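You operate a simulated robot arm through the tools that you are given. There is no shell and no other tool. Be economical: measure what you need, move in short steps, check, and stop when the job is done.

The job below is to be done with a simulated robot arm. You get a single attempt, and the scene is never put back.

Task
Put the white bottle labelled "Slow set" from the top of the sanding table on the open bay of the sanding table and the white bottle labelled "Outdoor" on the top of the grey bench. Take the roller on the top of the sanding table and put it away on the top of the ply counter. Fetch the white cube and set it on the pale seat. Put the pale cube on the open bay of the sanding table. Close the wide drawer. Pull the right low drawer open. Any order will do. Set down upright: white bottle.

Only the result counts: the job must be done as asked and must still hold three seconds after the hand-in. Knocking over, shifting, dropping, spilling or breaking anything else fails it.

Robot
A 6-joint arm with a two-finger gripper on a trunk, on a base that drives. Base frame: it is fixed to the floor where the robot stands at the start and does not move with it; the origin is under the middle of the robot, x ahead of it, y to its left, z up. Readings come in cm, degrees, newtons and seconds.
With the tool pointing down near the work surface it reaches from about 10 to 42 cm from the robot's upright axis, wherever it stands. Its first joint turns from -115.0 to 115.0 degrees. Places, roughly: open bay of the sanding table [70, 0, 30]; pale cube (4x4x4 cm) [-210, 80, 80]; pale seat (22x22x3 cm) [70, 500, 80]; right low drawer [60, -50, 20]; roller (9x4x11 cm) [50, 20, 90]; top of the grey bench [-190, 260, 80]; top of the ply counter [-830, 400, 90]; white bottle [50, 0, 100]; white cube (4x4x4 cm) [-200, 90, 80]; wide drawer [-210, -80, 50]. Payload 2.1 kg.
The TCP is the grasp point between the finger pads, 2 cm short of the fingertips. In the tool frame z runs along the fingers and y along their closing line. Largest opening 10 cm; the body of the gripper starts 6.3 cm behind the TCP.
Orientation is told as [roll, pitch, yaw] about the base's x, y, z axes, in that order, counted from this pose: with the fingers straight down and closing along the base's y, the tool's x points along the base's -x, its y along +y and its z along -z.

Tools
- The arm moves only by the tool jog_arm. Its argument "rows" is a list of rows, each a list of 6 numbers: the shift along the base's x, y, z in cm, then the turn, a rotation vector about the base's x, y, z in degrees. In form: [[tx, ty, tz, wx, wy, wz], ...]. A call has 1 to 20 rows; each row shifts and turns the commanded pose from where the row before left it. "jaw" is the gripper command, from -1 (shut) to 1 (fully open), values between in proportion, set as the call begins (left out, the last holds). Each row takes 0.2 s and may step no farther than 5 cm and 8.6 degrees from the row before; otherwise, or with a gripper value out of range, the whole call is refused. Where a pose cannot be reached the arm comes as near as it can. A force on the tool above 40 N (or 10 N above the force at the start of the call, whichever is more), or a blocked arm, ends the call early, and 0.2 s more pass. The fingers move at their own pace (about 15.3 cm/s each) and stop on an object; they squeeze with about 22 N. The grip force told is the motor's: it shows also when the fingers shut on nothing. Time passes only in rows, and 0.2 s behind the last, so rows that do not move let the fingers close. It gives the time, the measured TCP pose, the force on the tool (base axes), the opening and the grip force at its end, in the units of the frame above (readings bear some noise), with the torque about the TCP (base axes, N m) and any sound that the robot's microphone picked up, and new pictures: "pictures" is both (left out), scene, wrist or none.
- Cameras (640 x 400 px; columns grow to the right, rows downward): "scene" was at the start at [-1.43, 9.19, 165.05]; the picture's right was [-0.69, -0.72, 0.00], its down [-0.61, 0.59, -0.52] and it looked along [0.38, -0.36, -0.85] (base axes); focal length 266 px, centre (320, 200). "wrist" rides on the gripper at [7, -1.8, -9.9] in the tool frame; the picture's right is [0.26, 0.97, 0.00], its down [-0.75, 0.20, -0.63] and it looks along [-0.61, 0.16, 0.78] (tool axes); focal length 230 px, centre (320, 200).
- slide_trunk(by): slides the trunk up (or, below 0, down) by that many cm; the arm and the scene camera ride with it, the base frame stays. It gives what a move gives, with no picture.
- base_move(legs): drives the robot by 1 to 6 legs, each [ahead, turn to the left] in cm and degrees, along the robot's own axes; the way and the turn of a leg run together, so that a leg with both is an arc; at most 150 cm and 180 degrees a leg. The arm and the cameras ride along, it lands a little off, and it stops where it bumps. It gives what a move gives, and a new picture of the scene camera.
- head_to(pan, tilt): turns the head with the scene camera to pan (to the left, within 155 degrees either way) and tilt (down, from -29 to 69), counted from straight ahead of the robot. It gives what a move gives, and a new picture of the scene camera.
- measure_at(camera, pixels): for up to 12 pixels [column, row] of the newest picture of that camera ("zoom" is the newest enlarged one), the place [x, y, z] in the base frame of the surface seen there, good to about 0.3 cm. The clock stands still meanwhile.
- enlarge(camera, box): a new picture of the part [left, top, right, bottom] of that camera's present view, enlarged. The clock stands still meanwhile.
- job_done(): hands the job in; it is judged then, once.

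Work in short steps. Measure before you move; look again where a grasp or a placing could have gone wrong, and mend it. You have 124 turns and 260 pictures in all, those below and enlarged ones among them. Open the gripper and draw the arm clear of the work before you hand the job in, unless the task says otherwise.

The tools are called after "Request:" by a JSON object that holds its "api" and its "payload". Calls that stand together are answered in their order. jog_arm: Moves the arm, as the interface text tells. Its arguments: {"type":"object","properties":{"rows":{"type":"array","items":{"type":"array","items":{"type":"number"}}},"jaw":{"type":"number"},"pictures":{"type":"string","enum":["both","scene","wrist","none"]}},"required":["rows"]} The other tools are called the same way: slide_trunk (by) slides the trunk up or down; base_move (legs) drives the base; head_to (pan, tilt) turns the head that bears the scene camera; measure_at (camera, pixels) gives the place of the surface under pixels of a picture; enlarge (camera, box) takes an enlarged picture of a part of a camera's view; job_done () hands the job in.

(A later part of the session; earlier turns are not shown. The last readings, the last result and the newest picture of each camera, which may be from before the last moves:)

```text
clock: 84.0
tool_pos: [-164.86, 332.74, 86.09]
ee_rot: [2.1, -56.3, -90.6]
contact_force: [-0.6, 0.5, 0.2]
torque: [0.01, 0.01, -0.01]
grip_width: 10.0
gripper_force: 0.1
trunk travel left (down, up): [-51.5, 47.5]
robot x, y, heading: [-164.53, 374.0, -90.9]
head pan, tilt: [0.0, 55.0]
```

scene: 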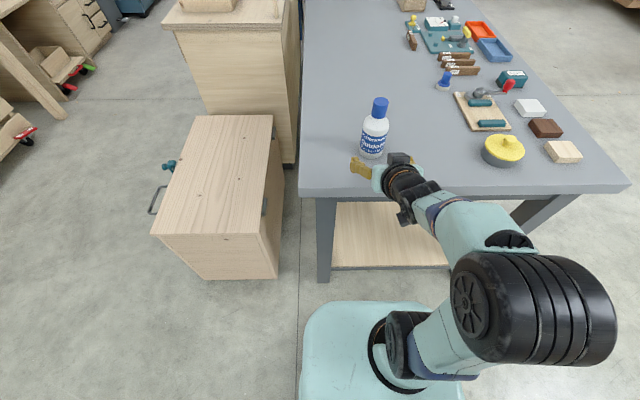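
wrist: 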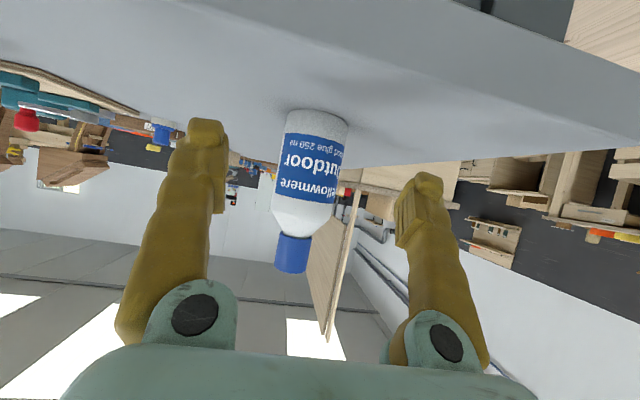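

Outdoor is standing. Back off, and look west/south for a route to the brown table with cubes.

Request:
{"api": "base_move", "payload": {"legs": [[-18, 0], [0, -90]]}}

Request:
{"api": "slide_trunk", "payload": {"by": 30}}

Request:
{"api": "head_to", "payload": {"pan": 55, "tilt": 25}}

Request:
{"api": "enlarge", "payload": {"camera": "scene", "box": [120, 20, 440, 220]}}

```text
clock: 89.2
tool_pos: [-205.09, 390.68, 86.21]
ee_rot: [2.1, -56.2, -179.2]
contact_force: [0.1, -0.4, 0.2]
torque: [0.01, 0.02, 0.01]
grip_width: 10.0
gripper_force: 0.0
trunk travel left (down, up): [-51.5, 47.5]
robot x, y, heading: [-164.22, 390.99, -179.5]
head pan, tilt: [0.0, 55.0]
```

scene: 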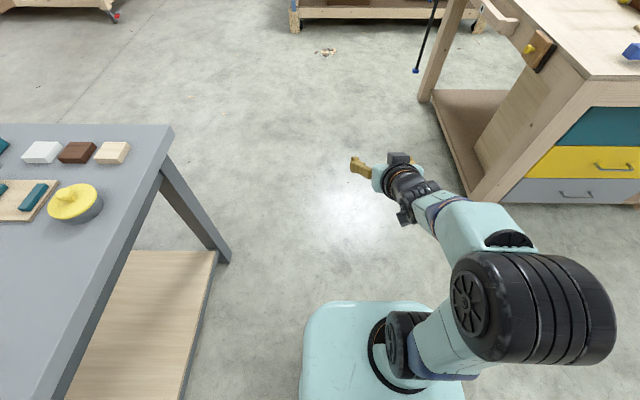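

```text
clock: 92.2
tool_pos: [-205.22, 390.66, 116.23]
ee_rot: [2.2, -56.3, -179.2]
contact_force: [-0.1, 0.7, 0.7]
torque: [0.0, 0.0, 0.01]
grip_width: 10.01
gripper_force: 0.0
trunk travel left (down, up): [-81.5, 17.5]
robot x, y, heading: [-164.17, 391.33, -179.6]
head pan, tilt: [0.0, 55.0]
```

```text
clock: 93.5
tool_pos: [-205.07, 390.61, 116.08]
ee_rot: [2.1, -56.2, -179.1]
contact_force: [0.8, 0.8, -0.9]
torque: [-0.02, 0.04, -0.01]
grip_width: 10.0
gripper_force: 0.1
trunk travel left (down, up): [-81.5, 17.5]
robot x, y, heading: [-164.31, 391.5, -179.4]
head pan, tilt: [55.0, 25.0]
```

scene: 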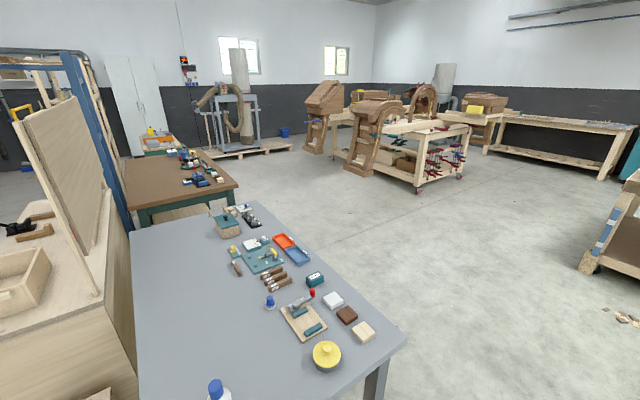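

```text
2.00 times, centred on (280, 120) of scene
```

zoom: 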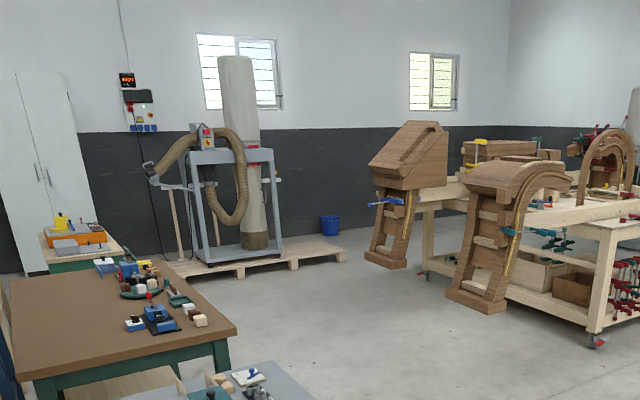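

The brown table shows cubes at zoom (188,310),(200,320). Measure those plus obstacles west.

Request:
{"api": "measure_at", "payload": {"camera": "zoom", "pixels": [[188, 309], [201, 321], [236, 330], [215, 385], [345, 258], [590, 340], [495, 310], [105, 225], [182, 320], [130, 290]]}}

Request:
{"api": "base_move", "payload": {"legs": [[136, 0], [0, 90], [150, 0]]}}

Request:
{"api": "head_to", "payload": {"pan": 40, "tilt": 30}}

```text
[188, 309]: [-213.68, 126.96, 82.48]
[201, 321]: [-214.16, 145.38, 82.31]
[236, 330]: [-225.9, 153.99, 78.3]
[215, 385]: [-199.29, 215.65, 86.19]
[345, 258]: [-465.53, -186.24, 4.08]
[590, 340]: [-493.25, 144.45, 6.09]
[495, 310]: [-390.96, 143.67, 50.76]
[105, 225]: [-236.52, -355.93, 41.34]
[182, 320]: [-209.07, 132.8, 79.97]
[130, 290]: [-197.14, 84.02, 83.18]
```

```text
clock: 111.1
tool_pos: [-300.31, 198.75, 116.24]
ee_rot: [2.1, -56.3, -90.2]
contact_force: [-0.6, -0.4, 0.0]
torque: [-0.01, -0.03, 0.01]
grip_width: 9.99
gripper_force: 0.1
trunk travel left (down, up): [-81.5, 17.5]
robot x, y, heading: [-300.33, 239.88, -90.5]
head pan, tilt: [55.0, 25.0]
```

scene: 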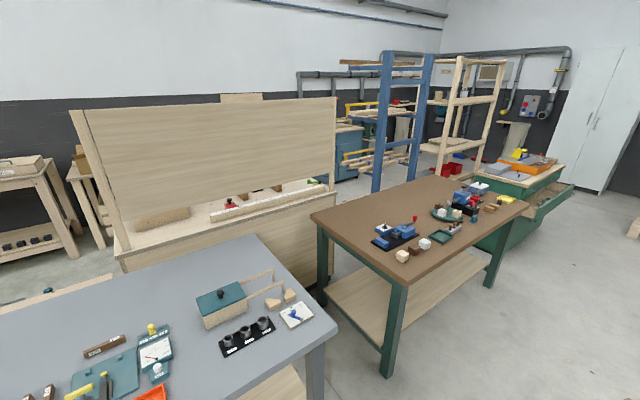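

```text
clock: 111.9
tool_pos: [-300.44, 198.72, 116.19]
ee_rot: [2.2, -56.3, -90.3]
contact_force: [-0.2, 0.5, 0.4]
torque: [0.03, 0.01, 0.0]
grip_width: 9.99
gripper_force: 0.1
trunk travel left (down, up): [-81.5, 17.5]
robot x, y, heading: [-300.35, 239.63, -90.8]
head pan, tilt: [40.0, 30.0]
```

scene: 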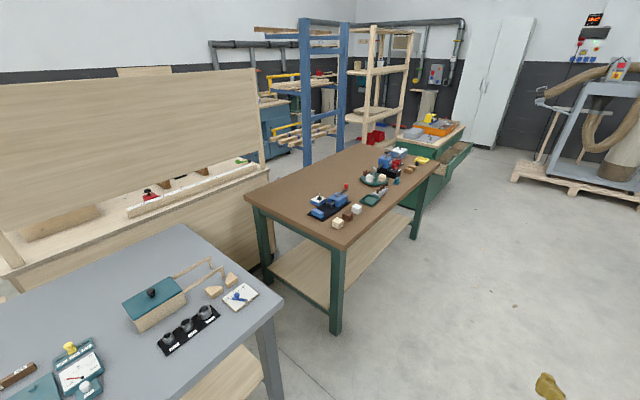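

Open wide drawer is in the green cabinet beyond. I drive along the table's west side and inspect the plate with cubes.

Request:
{"api": "base_move", "payload": {"legs": [[148, 0]]}}

Request:
{"api": "head_to", "payload": {"pan": 85, "tilt": 40}}

Request:
{"api": "enlarge", "payload": {"camera": "scene", "box": [200, 120, 440, 270]}}

Request:
{"api": "head_to", "payload": {"pan": 30, "tilt": 40}}

```text
clock: 119.3
tool_pos: [-299.96, 48.37, 116.25]
ee_rot: [2.1, -56.1, -89.4]
contact_force: [0.0, -0.9, -0.7]
torque: [-0.03, 0.01, 0.02]
grip_width: 9.98
gripper_force: 0.0
trunk travel left (down, up): [-81.5, 17.5]
robot x, y, heading: [-300.45, 89.09, -89.6]
head pan, tilt: [40.0, 30.0]
```

scene: 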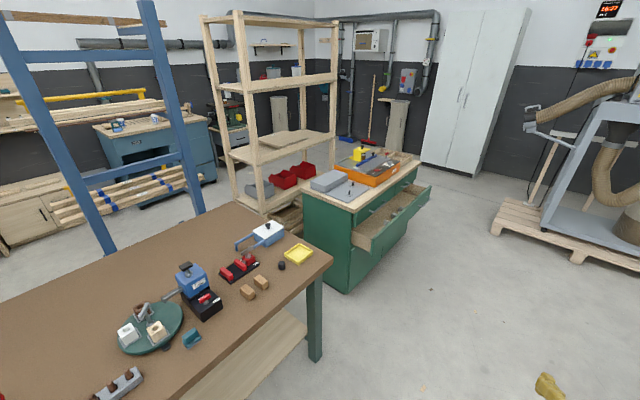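

```text
clock: 120.5
tool_pos: [-300.16, 48.24, 116.27]
ee_rot: [2.1, -56.2, -89.4]
contact_force: [1.0, 0.3, 1.0]
torque: [0.01, -0.01, -0.03]
grip_width: 10.02
gripper_force: 0.0
trunk travel left (down, up): [-81.5, 17.5]
robot x, y, heading: [-300.78, 89.07, -89.5]
head pan, tilt: [85.0, 40.0]
```

scene: 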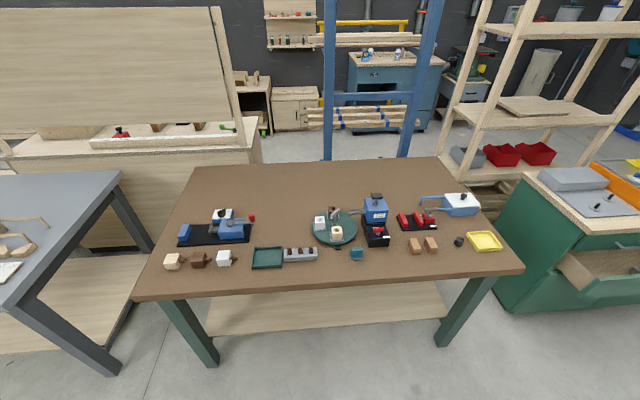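

```text
2.67 times, centred on (320, 195) of scene
```

zoom: 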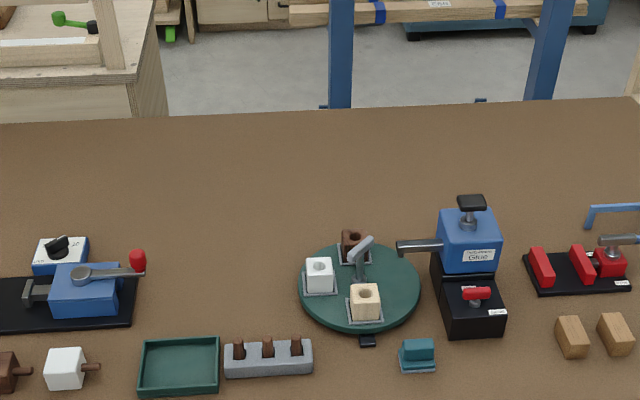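

```text
clock: 121.7
tool_pos: [-300.02, 48.3, 116.12]
ee_rot: [2.2, -56.2, -89.4]
contact_force: [0.1, -0.4, 0.3]
torque: [-0.01, -0.01, 0.01]
grip_width: 10.02
gripper_force: 0.0
trunk travel left (down, up): [-81.5, 17.5]
robot x, y, heading: [-300.6, 88.8, -89.9]
head pan, tilt: [30.0, 40.0]
```

scene: 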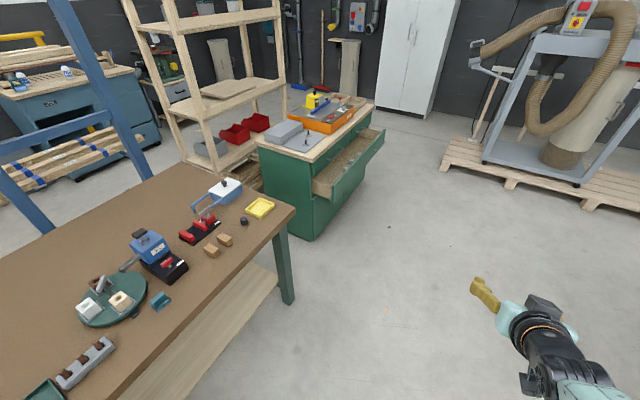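

A green turntable holds white, dark and pale cubes. Measure them up close.

Request:
{"api": "head_to", "payload": {"pan": 80, "tilt": 45}}

Request:
{"api": "enlarge", "payload": {"camera": "scene", "box": [270, 150, 430, 250]}}

```text
clock: 122.9
tool_pos: [-299.89, 48.26, 116.3]
ee_rot: [2.1, -56.3, -89.5]
contact_force: [-0.2, 0.7, -0.5]
torque: [0.02, 0.02, 0.0]
grip_width: 10.0
gripper_force: 0.1
trunk travel left (down, up): [-81.5, 17.5]
robot x, y, heading: [-300.38, 89.57, -90.0]
head pan, tilt: [80.0, 45.0]
```

scene: 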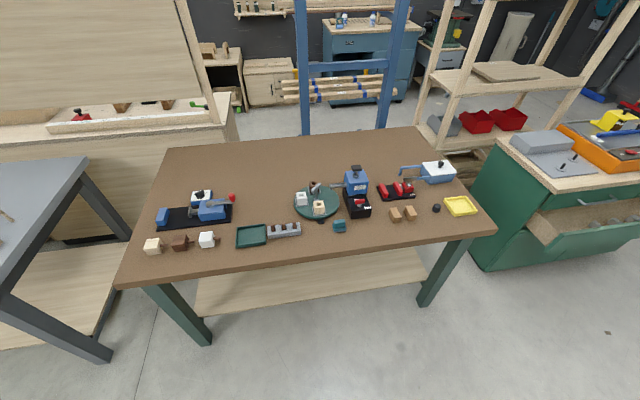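

```text
4.00 times, centred on (350, 200) of scene
```

zoom: 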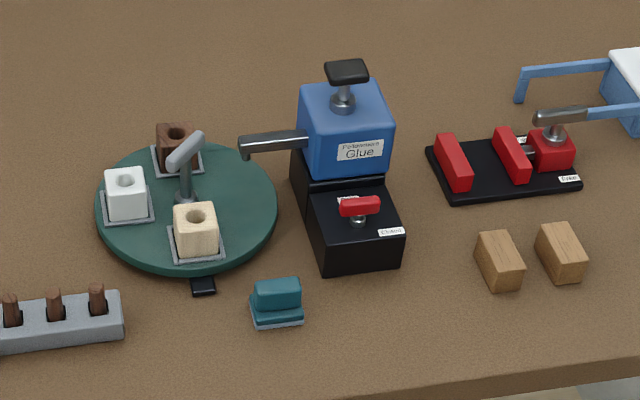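

Request:
{"api": "measure_at", "payload": {"camera": "zoom", "pixels": [[126, 189], [110, 196], [125, 222], [194, 224], [181, 218], [212, 217], [190, 247], [175, 135], [185, 150], [185, 200], [110, 240], [270, 290]]}}

Request:
{"api": "measure_at", "payload": {"camera": "scene", "pixels": [[120, 285], [490, 230], [163, 150], [410, 130], [207, 238], [151, 246], [300, 240], [330, 155]]}}

```text
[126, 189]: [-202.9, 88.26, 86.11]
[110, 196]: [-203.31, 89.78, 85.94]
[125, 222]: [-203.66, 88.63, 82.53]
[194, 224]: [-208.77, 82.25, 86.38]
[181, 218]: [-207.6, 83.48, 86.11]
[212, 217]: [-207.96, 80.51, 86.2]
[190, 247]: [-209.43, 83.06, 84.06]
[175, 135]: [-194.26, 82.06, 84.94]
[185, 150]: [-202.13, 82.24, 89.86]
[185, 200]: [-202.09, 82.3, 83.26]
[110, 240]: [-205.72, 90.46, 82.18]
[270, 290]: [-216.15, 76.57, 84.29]
```

```text
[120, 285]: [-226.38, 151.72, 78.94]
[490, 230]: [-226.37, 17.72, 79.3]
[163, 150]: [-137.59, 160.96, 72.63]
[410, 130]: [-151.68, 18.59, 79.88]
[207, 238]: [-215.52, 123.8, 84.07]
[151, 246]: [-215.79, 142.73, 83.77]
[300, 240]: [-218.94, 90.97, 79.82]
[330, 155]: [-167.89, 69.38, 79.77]
```

Pale cube top ≈(−207.7,82,86.2), white ≈(−202.2,88.4,86.2). I face the table and check base footprint and under-table clearance.

Request:
{"api": "base_move", "payload": {"legs": [[6, 0], [0, 90]]}}

Request:
{"api": "head_to", "payload": {"pan": 0, "tilt": 65}}

Request:
{"api": "measure_at", "payload": {"camera": "scene", "pixels": [[310, 330], [340, 300], [320, 200], [250, 200], [400, 300], [300, 380], [290, 120], [250, 150], [380, 330], [330, 250]]}}

```text
clock: 127.7
tool_pos: [-259.53, 84.59, 116.17]
ee_rot: [2.1, -56.2, 1.8]
contact_force: [0.8, 1.0, 0.0]
torque: [0.01, 0.02, 0.02]
grip_width: 9.99
gripper_force: 0.0
trunk travel left (down, up): [-81.5, 17.5]
robot x, y, heading: [-300.8, 82.85, 1.9]
head pan, tilt: [80.0, 45.0]
```

scene: 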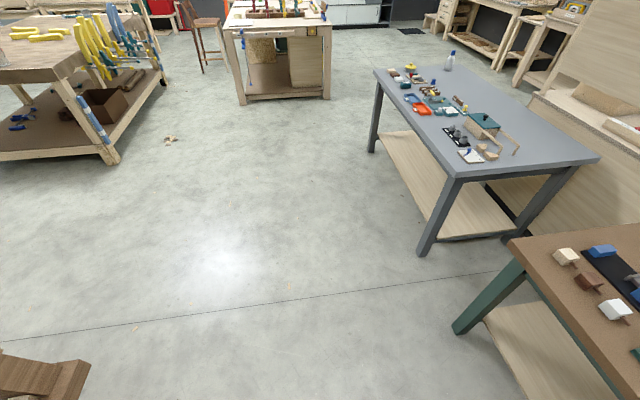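

```text
clock: 129.2
tool_pos: [-259.66, 84.54, 116.16]
ee_rot: [1.9, -56.3, 1.8]
contact_force: [0.1, -0.2, 0.7]
torque: [0.03, 0.0, 0.01]
grip_width: 10.0
gripper_force: 0.1
trunk travel left (down, up): [-81.5, 17.5]
robot x, y, heading: [-300.32, 83.24, 1.5]
head pan, tilt: [0.0, 65.0]
```

scene: 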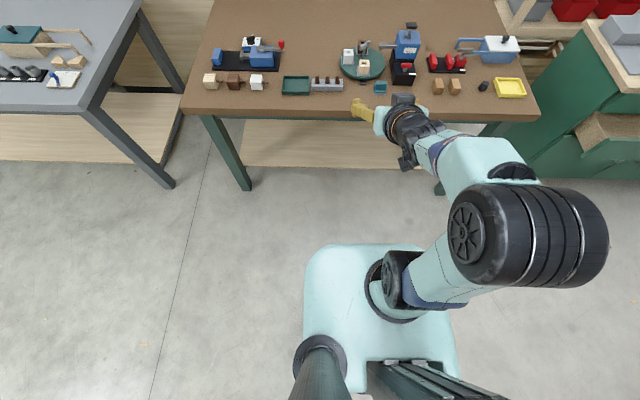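

```text
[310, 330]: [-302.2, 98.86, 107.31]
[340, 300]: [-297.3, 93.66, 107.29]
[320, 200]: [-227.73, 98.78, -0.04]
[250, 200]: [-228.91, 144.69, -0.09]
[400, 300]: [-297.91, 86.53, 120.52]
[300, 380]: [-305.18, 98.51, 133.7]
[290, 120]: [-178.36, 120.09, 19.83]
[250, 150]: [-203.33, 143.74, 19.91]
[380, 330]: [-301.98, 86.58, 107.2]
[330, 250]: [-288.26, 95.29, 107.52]
```

The teal plate at z≈107 is the trunk carriage. I test how far the arm reaches at z≈95 in free air before the table edge.

Request:
{"api": "jog_arm", "payload": {"rows": [[0, 0, -5, 0, 0, 0], [0, 0, -5, 0, 0, 0], [0, 0, -5, 0, 0, 0], [0, 0, -4, 0, 0, 0], [3, 0, 0, 0, 0, 0], [3, 0, 0, 0, 0, 0], [3, 0, 0, 0, 0, 0], [3, 0, 0, 0, 0, 0], [3, 0, 0, 0, 0, 0], [3, 0, 0, 0, 0, 0], [3, 0, 0, 0, 0, 0]], "pictures": "scene"}}

```text
clock: 131.6
tool_pos: [-235.64, 82.55, 103.15]
ee_rot: [4.1, -56.9, 1.8]
contact_force: [0.7, 0.2, 0.9]
torque: [-0.01, 0.02, 0.0]
grip_width: 10.02
gripper_force: 0.0
out of reach, approached as far as the arm can: row 1, 2, 3, 4, 5, 10, 11
trunk travel left (down, up): [-81.5, 17.5]
robot x, y, heading: [-300.54, 83.34, 1.6]
head pan, tilt: [0.0, 65.0]
```

scene: 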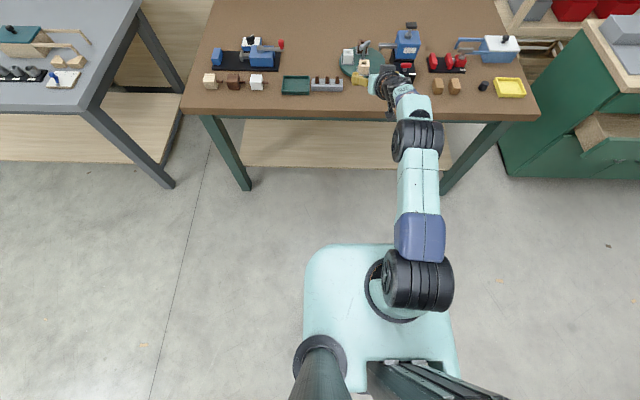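

Reach of ≈65 cm at carriage height is available with a tilted tool. I retract a bit, reduce the tilt to ≈40°, then drive closer.

Request:
{"api": "jog_arm", "payload": {"rows": [[-2, 0, 0.5, 0, 4, 0], [-2, 0, 0.5, 0, 4, 0], [-2, 0, 0.5, 0, 4, 0], [-2, 0, 0, 0, 4, 0], [-1, 0, 0, 0, 0, 0]], "pictures": "none"}}

Request:
{"api": "base_move", "payload": {"legs": [[36, -1.5]]}}

```text
clock: 132.8
tool_pos: [-243.4, 81.73, 104.25]
ee_rot: [2.6, -40.2, 1.3]
contact_force: [-0.4, 0.4, -0.2]
torque: [0.01, -0.01, -0.02]
grip_width: 9.97
gripper_force: 0.0
trunk travel left (down, up): [-81.5, 17.5]
robot x, y, heading: [-300.42, 83.0, 1.7]
head pan, tilt: [0.0, 65.0]
```

```text
clock: 135.2
tool_pos: [-207.13, 80.72, 104.25]
ee_rot: [2.7, -40.1, -0.2]
contact_force: [0.0, 0.5, 0.4]
torque: [-0.01, -0.02, 0.01]
grip_width: 10.0
gripper_force: 0.1
trunk travel left (down, up): [-81.5, 17.5]
robot x, y, heading: [-263.94, 83.66, 0.1]
head pan, tilt: [0.0, 65.0]
```

scene: 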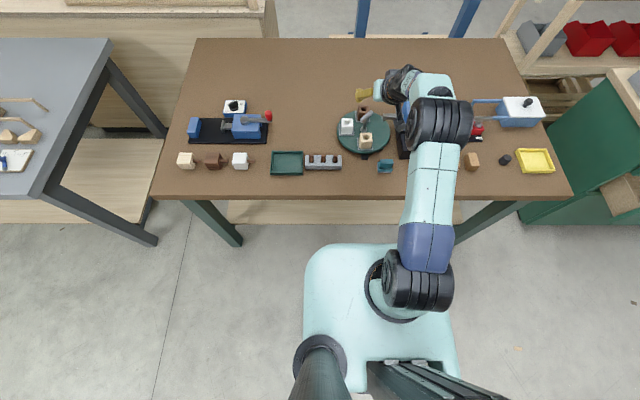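

Good: TCP sits above the turntable area. Re-measure the cubes from here.

Request:
{"api": "enlarge", "payload": {"camera": "scene", "box": [324, 90, 404, 165]}}

Request:
{"api": "jog_arm", "payload": {"rows": [[-1, 1.2, 0, -2.07, 0, -1.74]], "jaw": 0.5, "pictures": "wrist"}}

```text
5.33 times, centred on (364, 128) of scene
```

zoom: 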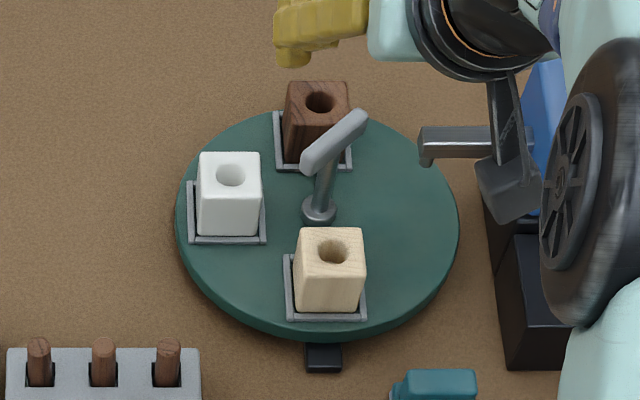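

```text
clock: 135.6
tool_pos: [-208.16, 82.05, 104.43]
ee_rot: [-0.1, -40.2, 0.0]
contact_force: [0.1, 1.2, -0.1]
torque: [0.02, -0.01, -0.03]
grip_width: 7.51
gripper_force: 0.0
trunk travel left (down, up): [-81.5, 17.5]
robot x, y, heading: [-264.16, 83.79, 0.3]
head pan, tilt: [0.0, 65.0]
```

wrist: 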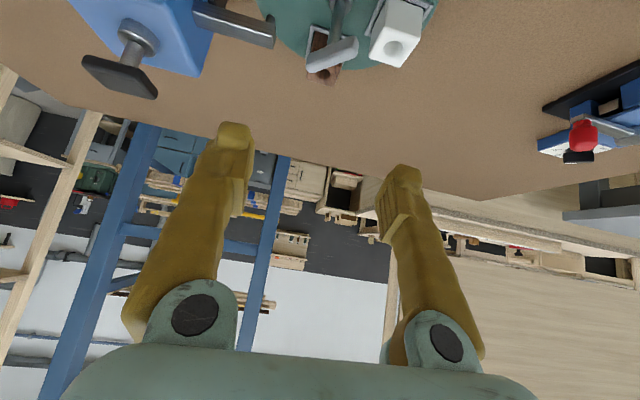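

Request:
{"api": "measure_at", "payload": {"camera": "zoom", "pixels": [[308, 236], [358, 236], [308, 262], [358, 262], [205, 160], [255, 160], [205, 185], [255, 185], [350, 120], [310, 165], [430, 160], [430, 375]]}}

```text
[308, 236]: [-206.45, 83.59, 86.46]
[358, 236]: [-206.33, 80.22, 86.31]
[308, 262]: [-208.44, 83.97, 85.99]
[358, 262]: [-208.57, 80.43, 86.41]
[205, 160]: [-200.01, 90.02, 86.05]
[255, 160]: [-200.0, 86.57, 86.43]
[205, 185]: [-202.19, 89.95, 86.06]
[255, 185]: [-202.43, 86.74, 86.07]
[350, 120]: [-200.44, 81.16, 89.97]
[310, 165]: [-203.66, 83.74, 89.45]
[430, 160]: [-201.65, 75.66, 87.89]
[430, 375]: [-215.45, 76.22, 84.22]
```

Pale centre ≈(−207.7,82.0). Align, set opening 6 cm, and descend by the trunk.

Request:
{"api": "jog_arm", "payload": {"rows": [[0.4, 0, 0, 0, 0, 0]], "jaw": 0.2, "pictures": "none"}}

Request:
{"api": "slide_trunk", "payload": {"by": -12}}

Request:
{"api": "jog_arm", "payload": {"rows": [[0, 0, 0, 0, 0, 0]], "pictures": "both"}}

```text
clock: 136.0
tool_pos: [-207.6, 82.02, 104.3]
ee_rot: [0.0, -40.2, -0.1]
contact_force: [0.0, 1.1, 1.0]
torque: [-0.01, 0.0, 0.0]
grip_width: 6.0
gripper_force: 0.1
trunk travel left (down, up): [-81.5, 17.5]
robot x, y, heading: [-264.25, 83.36, -0.0]
head pan, tilt: [0.0, 65.0]
```

```text
clock: 137.5
tool_pos: [-207.82, 81.95, 92.32]
ee_rot: [0.0, -40.2, -0.1]
contact_force: [0.0, 0.5, -0.3]
torque: [0.02, -0.03, 0.0]
grip_width: 6.03
gripper_force: 0.1
trunk travel left (down, up): [-69.5, 29.5]
robot x, y, heading: [-264.58, 83.86, 0.2]
head pan, tilt: [0.0, 65.0]
```

```text
clock: 137.9
tool_pos: [-207.67, 82.08, 92.34]
ee_rot: [0.0, -40.3, -0.1]
contact_force: [1.0, 0.2, -0.9]
torque: [-0.02, 0.05, 0.01]
grip_width: 5.98
gripper_force: 0.0
trunk travel left (down, up): [-69.5, 29.5]
robot x, y, heading: [-263.94, 83.26, 0.1]
head pan, tilt: [0.0, 65.0]
```

scene: 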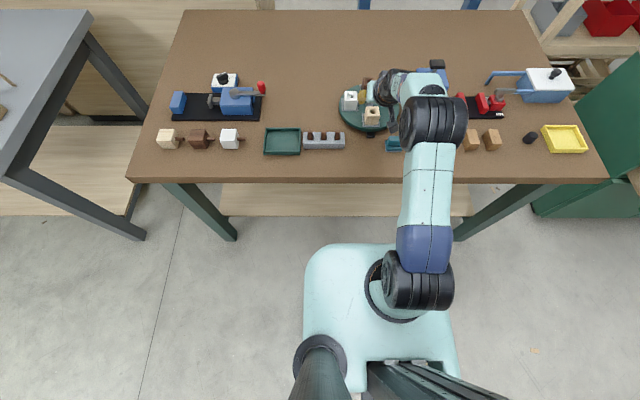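
wrist: 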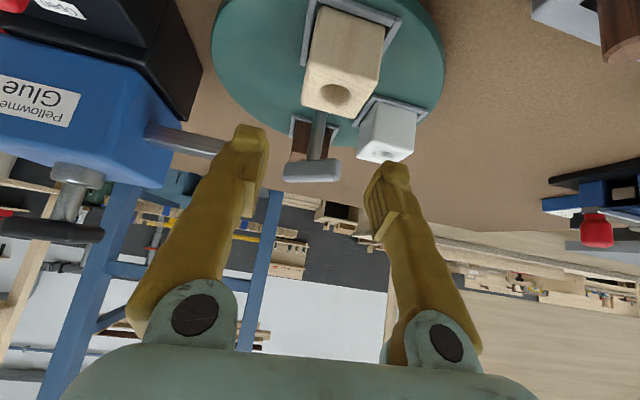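

Aligned; descend the last 7 cm and grip.

Request:
{"api": "slide_trunk", "payload": {"by": -7.1}}

Request:
{"api": "jog_arm", "payload": {"rows": [[0, 0, 0, 0, 0, 0], [0, 0, 0, 0, 0, 0], [0, 0, 0, 0, 0, 0]], "jaw": -1}}

```text
clock: 139.0
tool_pos: [-207.86, 82.08, 85.36]
ee_rot: [0.0, -40.2, -0.2]
contact_force: [0.3, -0.2, -0.6]
torque: [-0.03, -0.03, 0.0]
grip_width: 5.99
gripper_force: 0.2
trunk travel left (down, up): [-62.4, 36.6]
robot x, y, heading: [-264.11, 83.89, 0.3]
head pan, tilt: [0.0, 65.0]
```

```text
clock: 139.8
tool_pos: [-207.69, 82.1, 85.21]
ee_rot: [0.0, -40.2, -0.1]
contact_force: [-0.4, -0.5, 0.3]
torque: [-0.01, 0.01, 0.01]
grip_width: 3.88
gripper_force: 22.3
trunk travel left (down, up): [-62.4, 36.6]
robot x, y, heading: [-264.29, 83.68, 0.3]
head pan, tilt: [0.0, 65.0]
```

scene: 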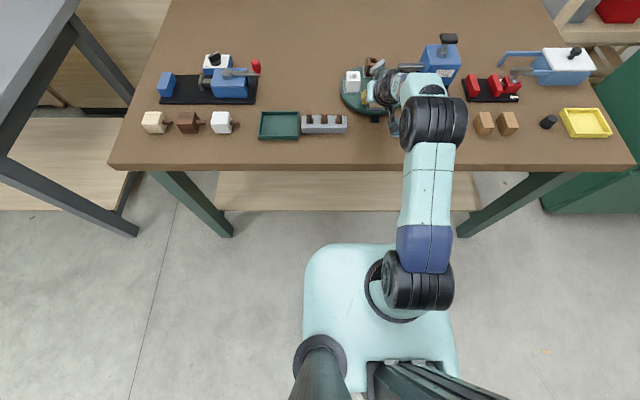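
wrist: 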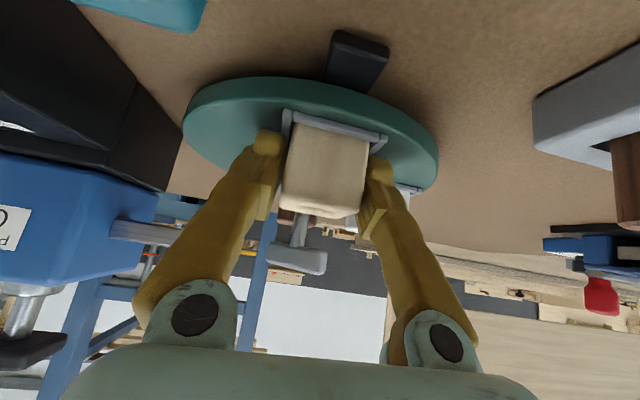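

Gripped (3.88). Lift, back away, turn south, and look at the southern route to the sanding table.

Request:
{"api": "slide_trunk", "payload": {"by": 26}}

Request:
{"api": "base_move", "payload": {"legs": [[-45, 0], [0, -90]]}}

Request:
{"api": "head_to", "payload": {"pan": 20, "tilt": 25}}

Request:
{"api": "measure_at", "payload": {"camera": "scene", "pixels": [[300, 150], [350, 200], [400, 170], [420, 200], [250, 150], [330, 250], [500, 220], [450, 130], [270, 220], [220, 200]]}}

```text
clock: 142.4
tool_pos: [-207.7, 82.07, 111.12]
ee_rot: [0.0, -40.3, -0.1]
contact_force: [-0.1, -0.2, 0.1]
torque: [-0.01, -0.01, -0.01]
grip_width: 3.88
gripper_force: 22.2
trunk travel left (down, up): [-88.4, 10.6]
robot x, y, heading: [-264.35, 83.62, 0.1]
head pan, tilt: [0.0, 65.0]
```

```text
clock: 149.0
tool_pos: [-311.73, 27.18, 111.31]
ee_rot: [0.0, -40.2, -90.1]
contact_force: [-0.4, -0.4, 0.9]
torque: [0.04, -0.01, 0.04]
grip_width: 3.88
gripper_force: 22.0
trunk travel left (down, up): [-88.4, 10.6]
robot x, y, heading: [-310.2, 83.9, -89.6]
head pan, tilt: [0.0, 65.0]
```

scene: 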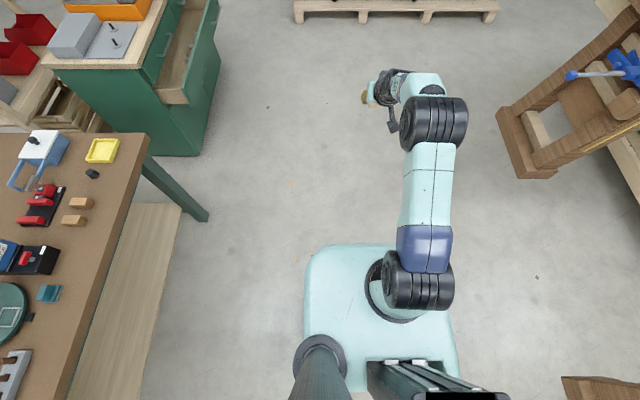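

```text
clock: 150.1
tool_pos: [-311.76, 27.19, 111.17]
ee_rot: [-0.1, -40.2, -90.2]
contact_force: [-0.1, -0.7, -1.2]
torque: [0.0, 0.0, 0.02]
grip_width: 3.89
gripper_force: 22.3
trunk travel left (down, up): [-88.4, 10.6]
robot x, y, heading: [-310.28, 83.95, -90.0]
head pan, tilt: [20.0, 25.0]
```

scene: 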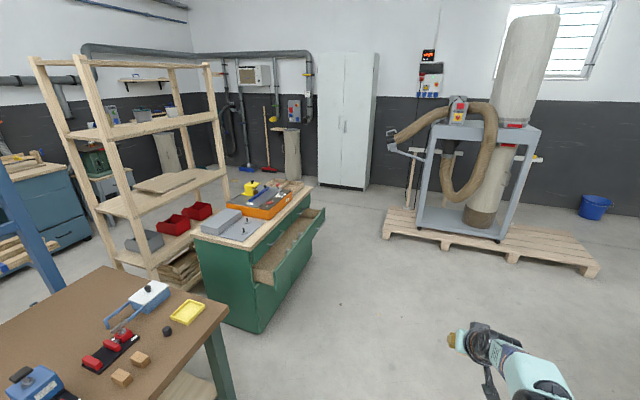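

```text
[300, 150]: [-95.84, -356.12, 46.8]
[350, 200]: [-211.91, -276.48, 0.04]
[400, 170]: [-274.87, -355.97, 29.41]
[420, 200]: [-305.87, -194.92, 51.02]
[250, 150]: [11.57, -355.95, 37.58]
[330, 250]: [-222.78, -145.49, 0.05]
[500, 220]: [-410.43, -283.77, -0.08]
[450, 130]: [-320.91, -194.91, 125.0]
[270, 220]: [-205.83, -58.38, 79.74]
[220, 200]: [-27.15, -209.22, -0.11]
```

Request:
{"api": "measure_at", "payload": {"camera": "scene", "pixels": [[325, 210], [264, 282], [312, 188], [193, 236], [258, 330], [387, 150], [388, 232], [150, 270], [228, 180], [120, 260], [412, 195], [262, 265]]}}

Request:
{"api": "enlarge", "payload": {"camera": "scene", "box": [180, 160, 340, 340]}}

```text
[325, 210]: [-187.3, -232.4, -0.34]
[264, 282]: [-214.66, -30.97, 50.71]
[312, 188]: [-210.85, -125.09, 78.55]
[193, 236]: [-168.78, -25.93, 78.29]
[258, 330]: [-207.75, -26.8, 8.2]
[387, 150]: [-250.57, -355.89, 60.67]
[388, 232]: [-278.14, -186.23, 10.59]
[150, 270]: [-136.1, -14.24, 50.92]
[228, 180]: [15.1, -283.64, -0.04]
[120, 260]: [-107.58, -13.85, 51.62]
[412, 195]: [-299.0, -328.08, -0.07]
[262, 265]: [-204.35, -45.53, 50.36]
```

```text
2.22 times, centred on (260, 250) of scene
```

zoom: 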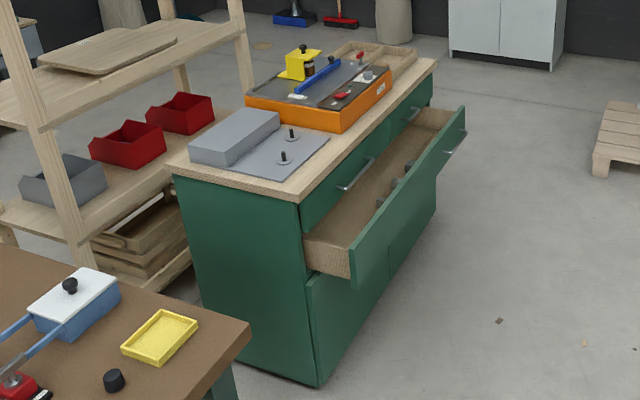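

South is cluttered near the dust collector; I take the known northern route in reverse, carrying the cube.

Request:
{"api": "base_move", "payload": {"legs": [[-150, 0], [-150, 0], [0, 90], [150, 0], [125, 0], [0, -90]]}}

Request:
{"api": "base_move", "payload": {"legs": [[150, 0], [150, 0]]}}

```text
clock: 184.9
tool_pos: [-51.22, 327.03, 111.16]
ee_rot: [-0.1, -40.2, -91.8]
contact_force: [0.4, -0.7, -0.6]
torque: [0.03, -0.03, -0.03]
grip_width: 3.87
gripper_force: 21.9
trunk travel left (down, up): [-88.4, 10.6]
robot x, y, heading: [-47.75, 383.76, -91.5]
head pan, tilt: [20.0, 25.0]
```

scene: 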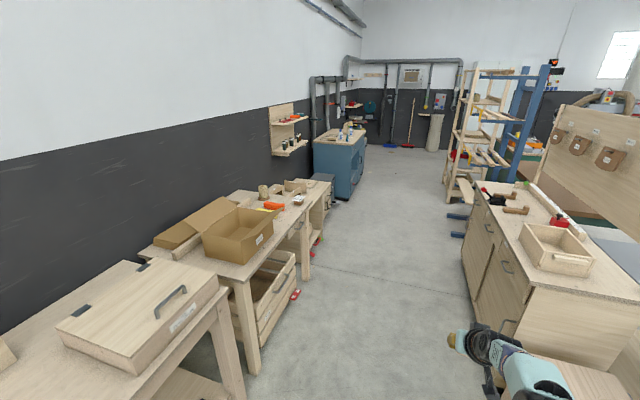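

```text
clock: 199.3
tool_pos: [-50.35, 28.42, 111.32]
ee_rot: [0.0, -40.2, -89.0]
contact_force: [0.2, -0.5, -0.2]
torque: [0.01, 0.03, 0.02]
grip_width: 3.88
gripper_force: 21.9
trunk travel left (down, up): [-88.4, 10.6]
robot x, y, heading: [-49.46, 84.96, -88.7]
head pan, tilt: [20.0, 25.0]
```

scene: 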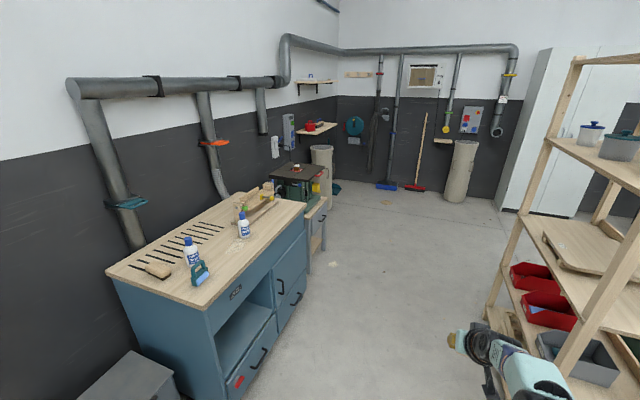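

Request:
{"api": "base_move", "payload": {"legs": [[93.5, 0], [0, 88.7]]}}

Request:
{"api": "slide_trunk", "payload": {"by": -68}}

Request:
{"api": "head_to", "payload": {"pan": 10, "tilt": 50}}

```text
clock: 208.1
tool_pos: [8.02, -12.8, 111.26]
ee_rot: [0.0, -40.2, -1.2]
contact_force: [0.0, 0.2, -0.7]
torque: [0.0, 0.02, 0.0]
grip_width: 3.93
gripper_force: 21.8
trunk travel left (down, up): [-88.4, 10.6]
robot x, y, heading: [-48.12, -10.41, -1.0]
head pan, tilt: [20.0, 25.0]
```

scene: 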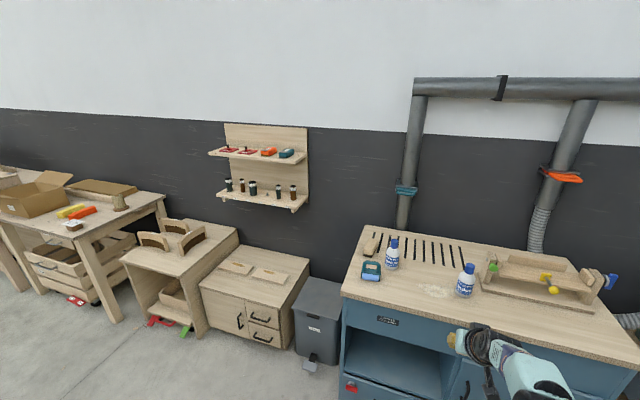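

```text
refused: -68 is not a number from -40 to 40
```

```text
clock: 209.0
tool_pos: [8.05, -12.9, 111.27]
ee_rot: [0.0, -40.2, -1.2]
contact_force: [-0.5, 0.5, -0.7]
torque: [0.01, -0.02, 0.0]
grip_width: 3.86
gripper_force: 22.1
trunk travel left (down, up): [-88.4, 10.6]
robot x, y, heading: [-48.96, -10.15, -1.0]
head pan, tilt: [10.0, 50.0]
```

scene: 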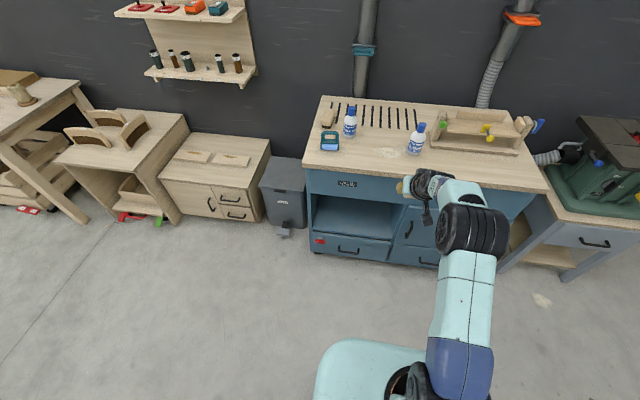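

Lower the trunk in two slides to TCP z≈41 and shift slightly left.

Request:
{"api": "slide_trunk", "payload": {"by": -40}}

Request:
{"api": "slide_trunk", "payload": {"by": -30}}

Request:
{"api": "jog_arm", "payload": {"rows": [[0, 1.5, 0, 0, 0, 0], [0, 1.5, 0, 0, 0, 0.0]]}}

```text
clock: 212.8
tool_pos: [8.0, -12.79, 71.21]
ee_rot: [0.0, -40.2, -1.2]
contact_force: [-0.5, -0.4, -0.5]
torque: [0.04, 0.01, -0.01]
grip_width: 3.89
gripper_force: 22.1
trunk travel left (down, up): [-48.4, 50.6]
robot x, y, heading: [-48.7, -9.97, -1.1]
head pan, tilt: [10.0, 50.0]
```

```text
clock: 215.8
tool_pos: [7.94, -12.74, 41.22]
ee_rot: [0.0, -40.2, -1.2]
contact_force: [0.0, 0.2, -0.1]
torque: [-0.02, 0.02, -0.01]
grip_width: 3.88
gripper_force: 22.2
trunk travel left (down, up): [-18.4, 80.6]
robot x, y, heading: [-48.06, -10.13, -1.0]
head pan, tilt: [10.0, 50.0]
```

```text
clock: 216.4
tool_pos: [7.94, -9.85, 41.18]
ee_rot: [0.0, -40.2, -1.2]
contact_force: [0.7, -0.1, -0.2]
torque: [-0.02, 0.03, 0.04]
grip_width: 3.88
gripper_force: 22.2
trunk travel left (down, up): [-18.4, 80.6]
robot x, y, heading: [-48.71, -9.94, -1.0]
head pan, tilt: [10.0, 50.0]
```

scene: 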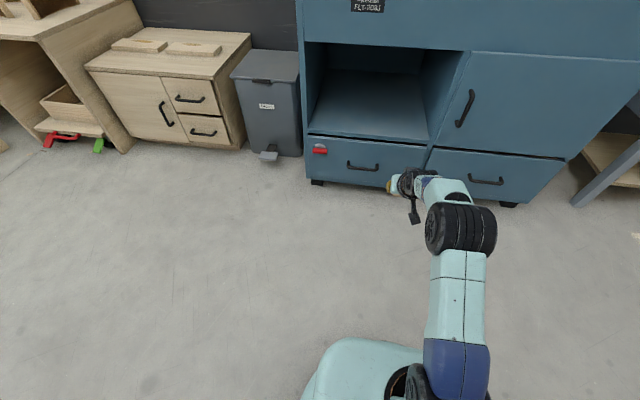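
wrist: 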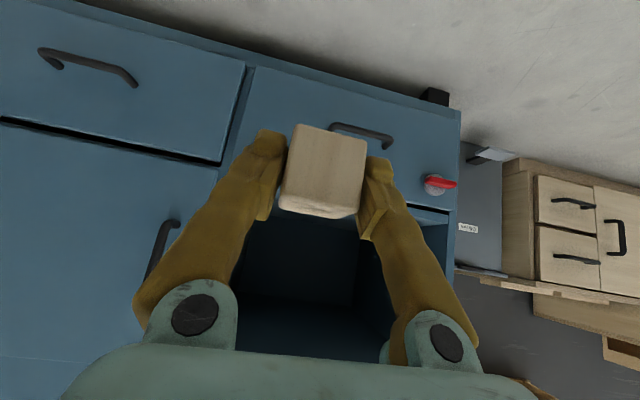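

Bay opening clear ahead; TCP z 41.2 above its floor (34.3). Drive in 43 cm.

Request:
{"api": "base_move", "payload": {"legs": [[43, 0]]}}

Request:
{"api": "jog_arm", "payload": {"rows": [[0, 0, -1, 0, 0, 0], [0, 0, -1, 0, 0, 0], [0, 0, -0.7, 0, 0, 0]]}}

```text
clock: 219.0
tool_pos: [51.6, -11.12, 41.23]
ee_rot: [0.0, -40.2, -1.5]
contact_force: [0.4, 0.0, -0.7]
torque: [-0.01, 0.0, 0.0]
grip_width: 3.86
gripper_force: 22.2
trunk travel left (down, up): [-18.4, 80.6]
robot x, y, heading: [-4.9, -10.71, -1.3]
head pan, tilt: [10.0, 50.0]
```

scene: 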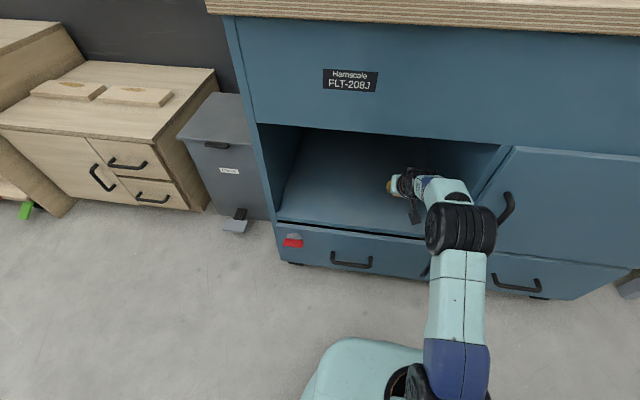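

```text
clock: 219.8
tool_pos: [51.36, -11.14, 38.52]
ee_rot: [0.0, -40.2, -1.6]
contact_force: [-0.2, -0.3, 0.6]
torque: [-0.04, -0.01, -0.01]
grip_width: 3.87
gripper_force: 21.4
trunk travel left (down, up): [-18.4, 80.6]
robot x, y, heading: [-5.11, -11.14, -1.2]
head pan, tilt: [10.0, 50.0]
```

scene: 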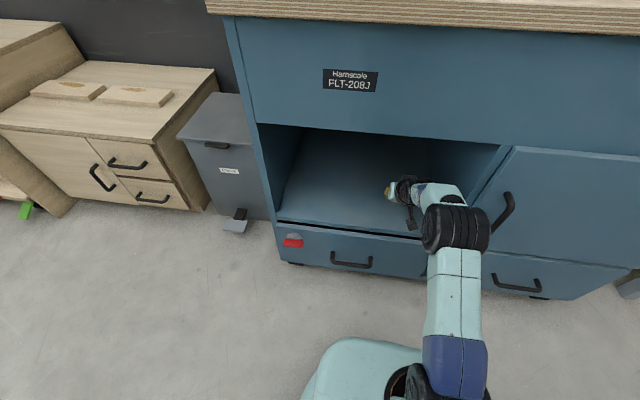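
wrist: 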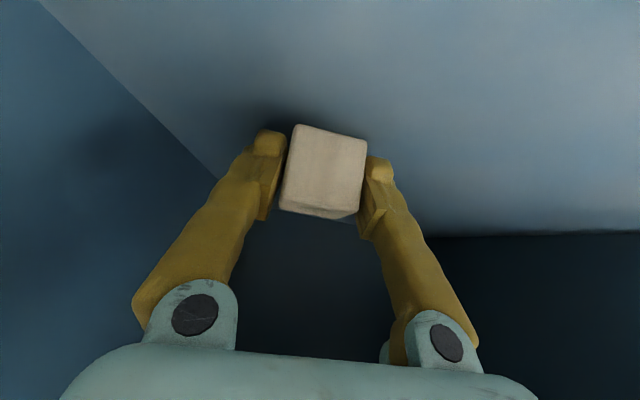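

Request:
{"api": "jog_arm", "payload": {"rows": [[0, 0, -0.4, 0, 0, 0], [0, 0, -0.3, 0, 0, 0], [0, 0, -0.3, 0, 0, 0], [0, 0, -0.2, 0, 0, 0]], "pictures": "wrist"}}

```text
clock: 220.8
tool_pos: [51.53, -11.06, 37.42]
ee_rot: [0.0, -40.5, -1.6]
contact_force: [-0.5, -1.9, 5.7]
torque: [0.0, 0.13, 0.05]
grip_width: 3.9
gripper_force: 22.2
trunk travel left (down, up): [-18.4, 80.6]
robot x, y, heading: [-4.75, -10.65, -1.2]
head pan, tilt: [10.0, 50.0]
```

wrist: 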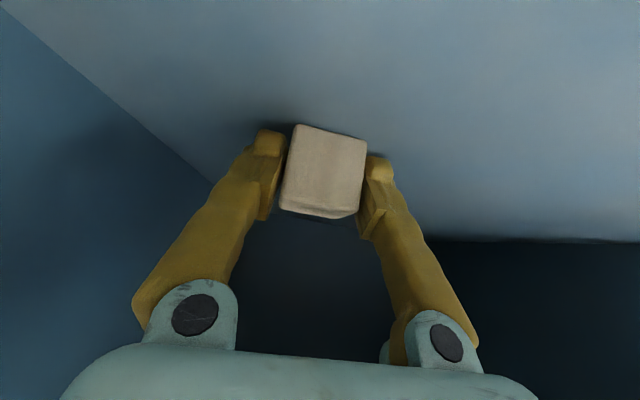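

Contact made (≈6 N). Release, lift back slightly, and drive out.

Request:
{"api": "jog_arm", "payload": {"rows": [[0, 0, 0, 0, 0, 0], [0, 0, 0, 0, 0, 0], [-1, 0, 1, 0, 0, 0], [-2, 0, 1.5, 0, 0, 0]], "jaw": 0.3, "pictures": "wrist"}}

Request:
{"api": "base_move", "payload": {"legs": [[-40, 0]]}}

Request:
{"api": "enlarge", "payload": {"camera": "scene", "box": [290, 30, 530, 220]}}

```text
clock: 221.8
tool_pos: [48.55, -11.11, 39.82]
ee_rot: [0.0, -40.2, -1.7]
contact_force: [0.3, -0.3, -0.3]
torque: [0.0, 0.01, 0.01]
grip_width: 6.52
gripper_force: 0.0
trunk travel left (down, up): [-18.4, 80.6]
robot x, y, heading: [-5.27, -11.04, -1.4]
head pan, tilt: [10.0, 50.0]
```

wrist: 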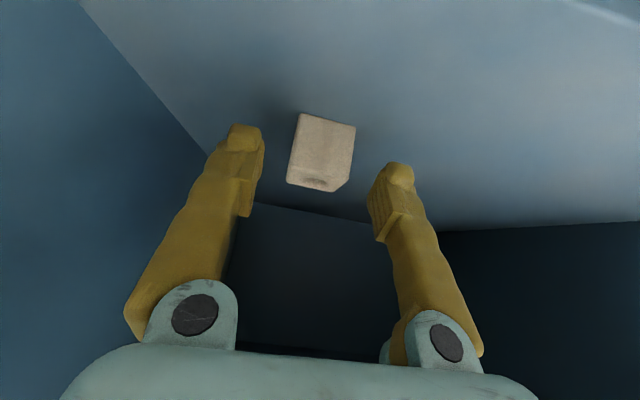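

```text
clock: 224.3
tool_pos: [9.19, -10.48, 39.83]
ee_rot: [0.1, -40.2, -2.1]
contact_force: [0.3, 0.5, 0.3]
torque: [0.02, 0.0, 0.0]
grip_width: 6.51
gripper_force: 0.1
trunk travel left (down, up): [-18.4, 80.6]
robot x, y, heading: [-44.17, -9.84, -1.8]
head pan, tilt: [10.0, 50.0]
```

scene: 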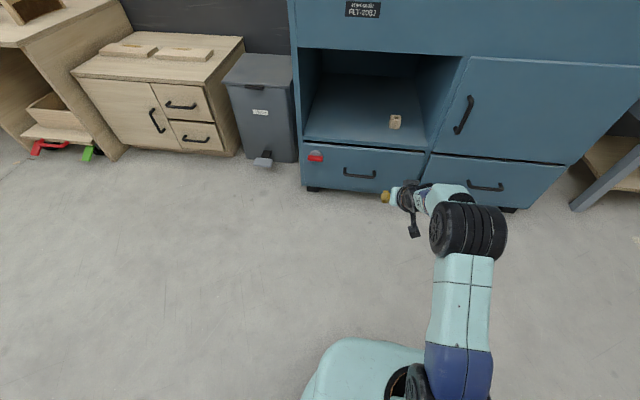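

```text
2.11 times, centred on (410, 125) of scene
```

zoom: 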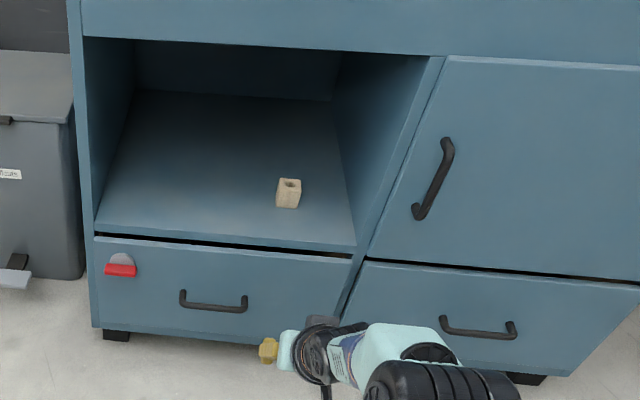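

Pale cube is in the bay. Next the Slow set bottle at ≈(61,8.5), approached obliquely (heading 20°) to clear the roller. Raise trunk and position the base.

Request:
{"api": "slide_trunk", "payload": {"by": 40}}

Request:
{"api": "slide_trunk", "payload": {"by": 32}}

Request:
{"api": "base_move", "payload": {"legs": [[0, -61.2], [18.9, 0], [0, 83]]}}

Request:
{"api": "head_to", "payload": {"pan": -5, "tilt": 50}}

Request:
{"api": "measure_at", "payload": {"camera": "scene", "pixels": [[320, 130], [340, 130], [300, 130]]}}

```text
clock: 228.1
tool_pos: [9.17, -10.56, 79.76]
ee_rot: [-0.1, -40.3, -2.1]
contact_force: [0.0, -0.3, 0.4]
torque: [0.03, 0.0, 0.02]
grip_width: 6.51
gripper_force: 0.1
trunk travel left (down, up): [-58.4, 40.6]
robot x, y, heading: [-44.12, -9.63, -2.2]
head pan, tilt: [10.0, 50.0]
```

```text
clock: 231.3
tool_pos: [9.19, -10.59, 111.84]
ee_rot: [0.0, -40.1, -2.1]
contact_force: [-0.2, 0.4, 0.2]
torque: [-0.03, 0.03, -0.01]
grip_width: 6.49
gripper_force: 0.1
trunk travel left (down, up): [-90.4, 8.6]
robot x, y, heading: [-43.61, -10.14, -2.0]
head pan, tilt: [10.0, 50.0]
```

```text
clock: 239.0
tool_pos: [14.71, -9.26, 111.83]
ee_rot: [0.0, -40.2, 17.6]
contact_force: [-0.7, 0.0, 0.4]
torque: [-0.03, 0.01, 0.0]
grip_width: 6.5
gripper_force: 0.1
trunk travel left (down, up): [-90.4, 8.6]
robot x, y, heading: [-35.69, -26.85, 17.8]
head pan, tilt: [10.0, 50.0]
```

scene: 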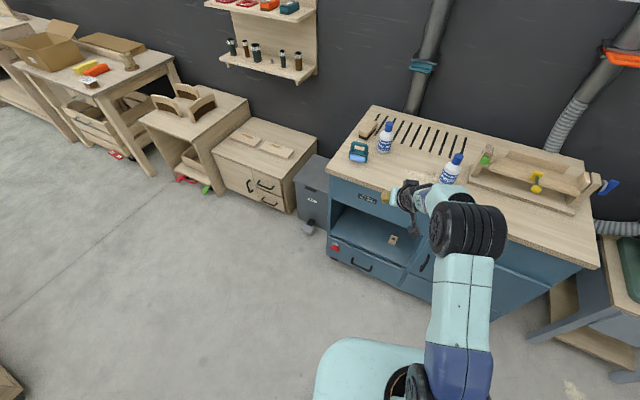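

```text
clock: 239.8
tool_pos: [14.66, -9.21, 111.75]
ee_rot: [0.0, -40.1, 17.6]
contact_force: [-0.4, -0.4, -0.2]
torque: [0.02, 0.0, -0.01]
grip_width: 6.51
gripper_force: 0.1
trunk travel left (down, up): [-90.4, 8.6]
robot x, y, heading: [-36.02, -27.1, 17.7]
head pan, tilt: [-5.0, 50.0]
```

scene: 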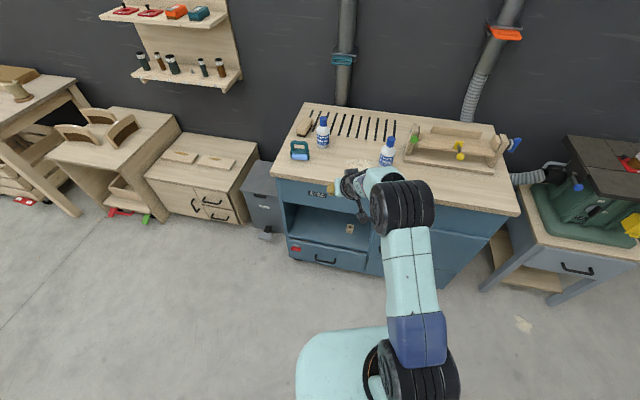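

```text
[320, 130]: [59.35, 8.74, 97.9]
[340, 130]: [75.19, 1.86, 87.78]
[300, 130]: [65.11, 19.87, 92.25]
```

Request:
{"api": "enlarge", "payload": {"camera": "scene", "box": [280, 105, 360, 170]}}

Request:
{"api": "measure_at", "payload": {"camera": "zoom", "pixels": [[340, 100], [352, 100], [345, 90], [335, 230], [315, 330], [365, 330], [140, 300], [170, 360], [220, 370], [150, 350], [100, 330], [240, 330]]}}

```text
6.15 times, centred on (320, 138) of scene
```

zoom: 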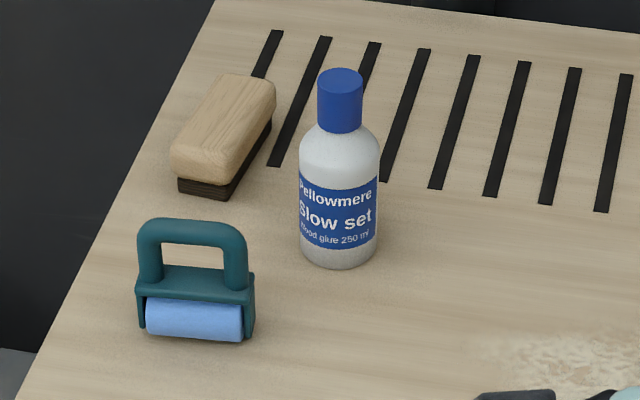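

```text
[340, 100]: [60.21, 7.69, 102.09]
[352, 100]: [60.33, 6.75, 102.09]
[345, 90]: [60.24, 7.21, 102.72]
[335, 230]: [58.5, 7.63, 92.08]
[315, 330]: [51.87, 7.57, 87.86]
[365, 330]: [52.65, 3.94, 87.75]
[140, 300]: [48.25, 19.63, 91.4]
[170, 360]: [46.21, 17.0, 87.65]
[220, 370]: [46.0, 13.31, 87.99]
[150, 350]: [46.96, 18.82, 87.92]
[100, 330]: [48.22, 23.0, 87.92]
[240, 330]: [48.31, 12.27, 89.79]
```

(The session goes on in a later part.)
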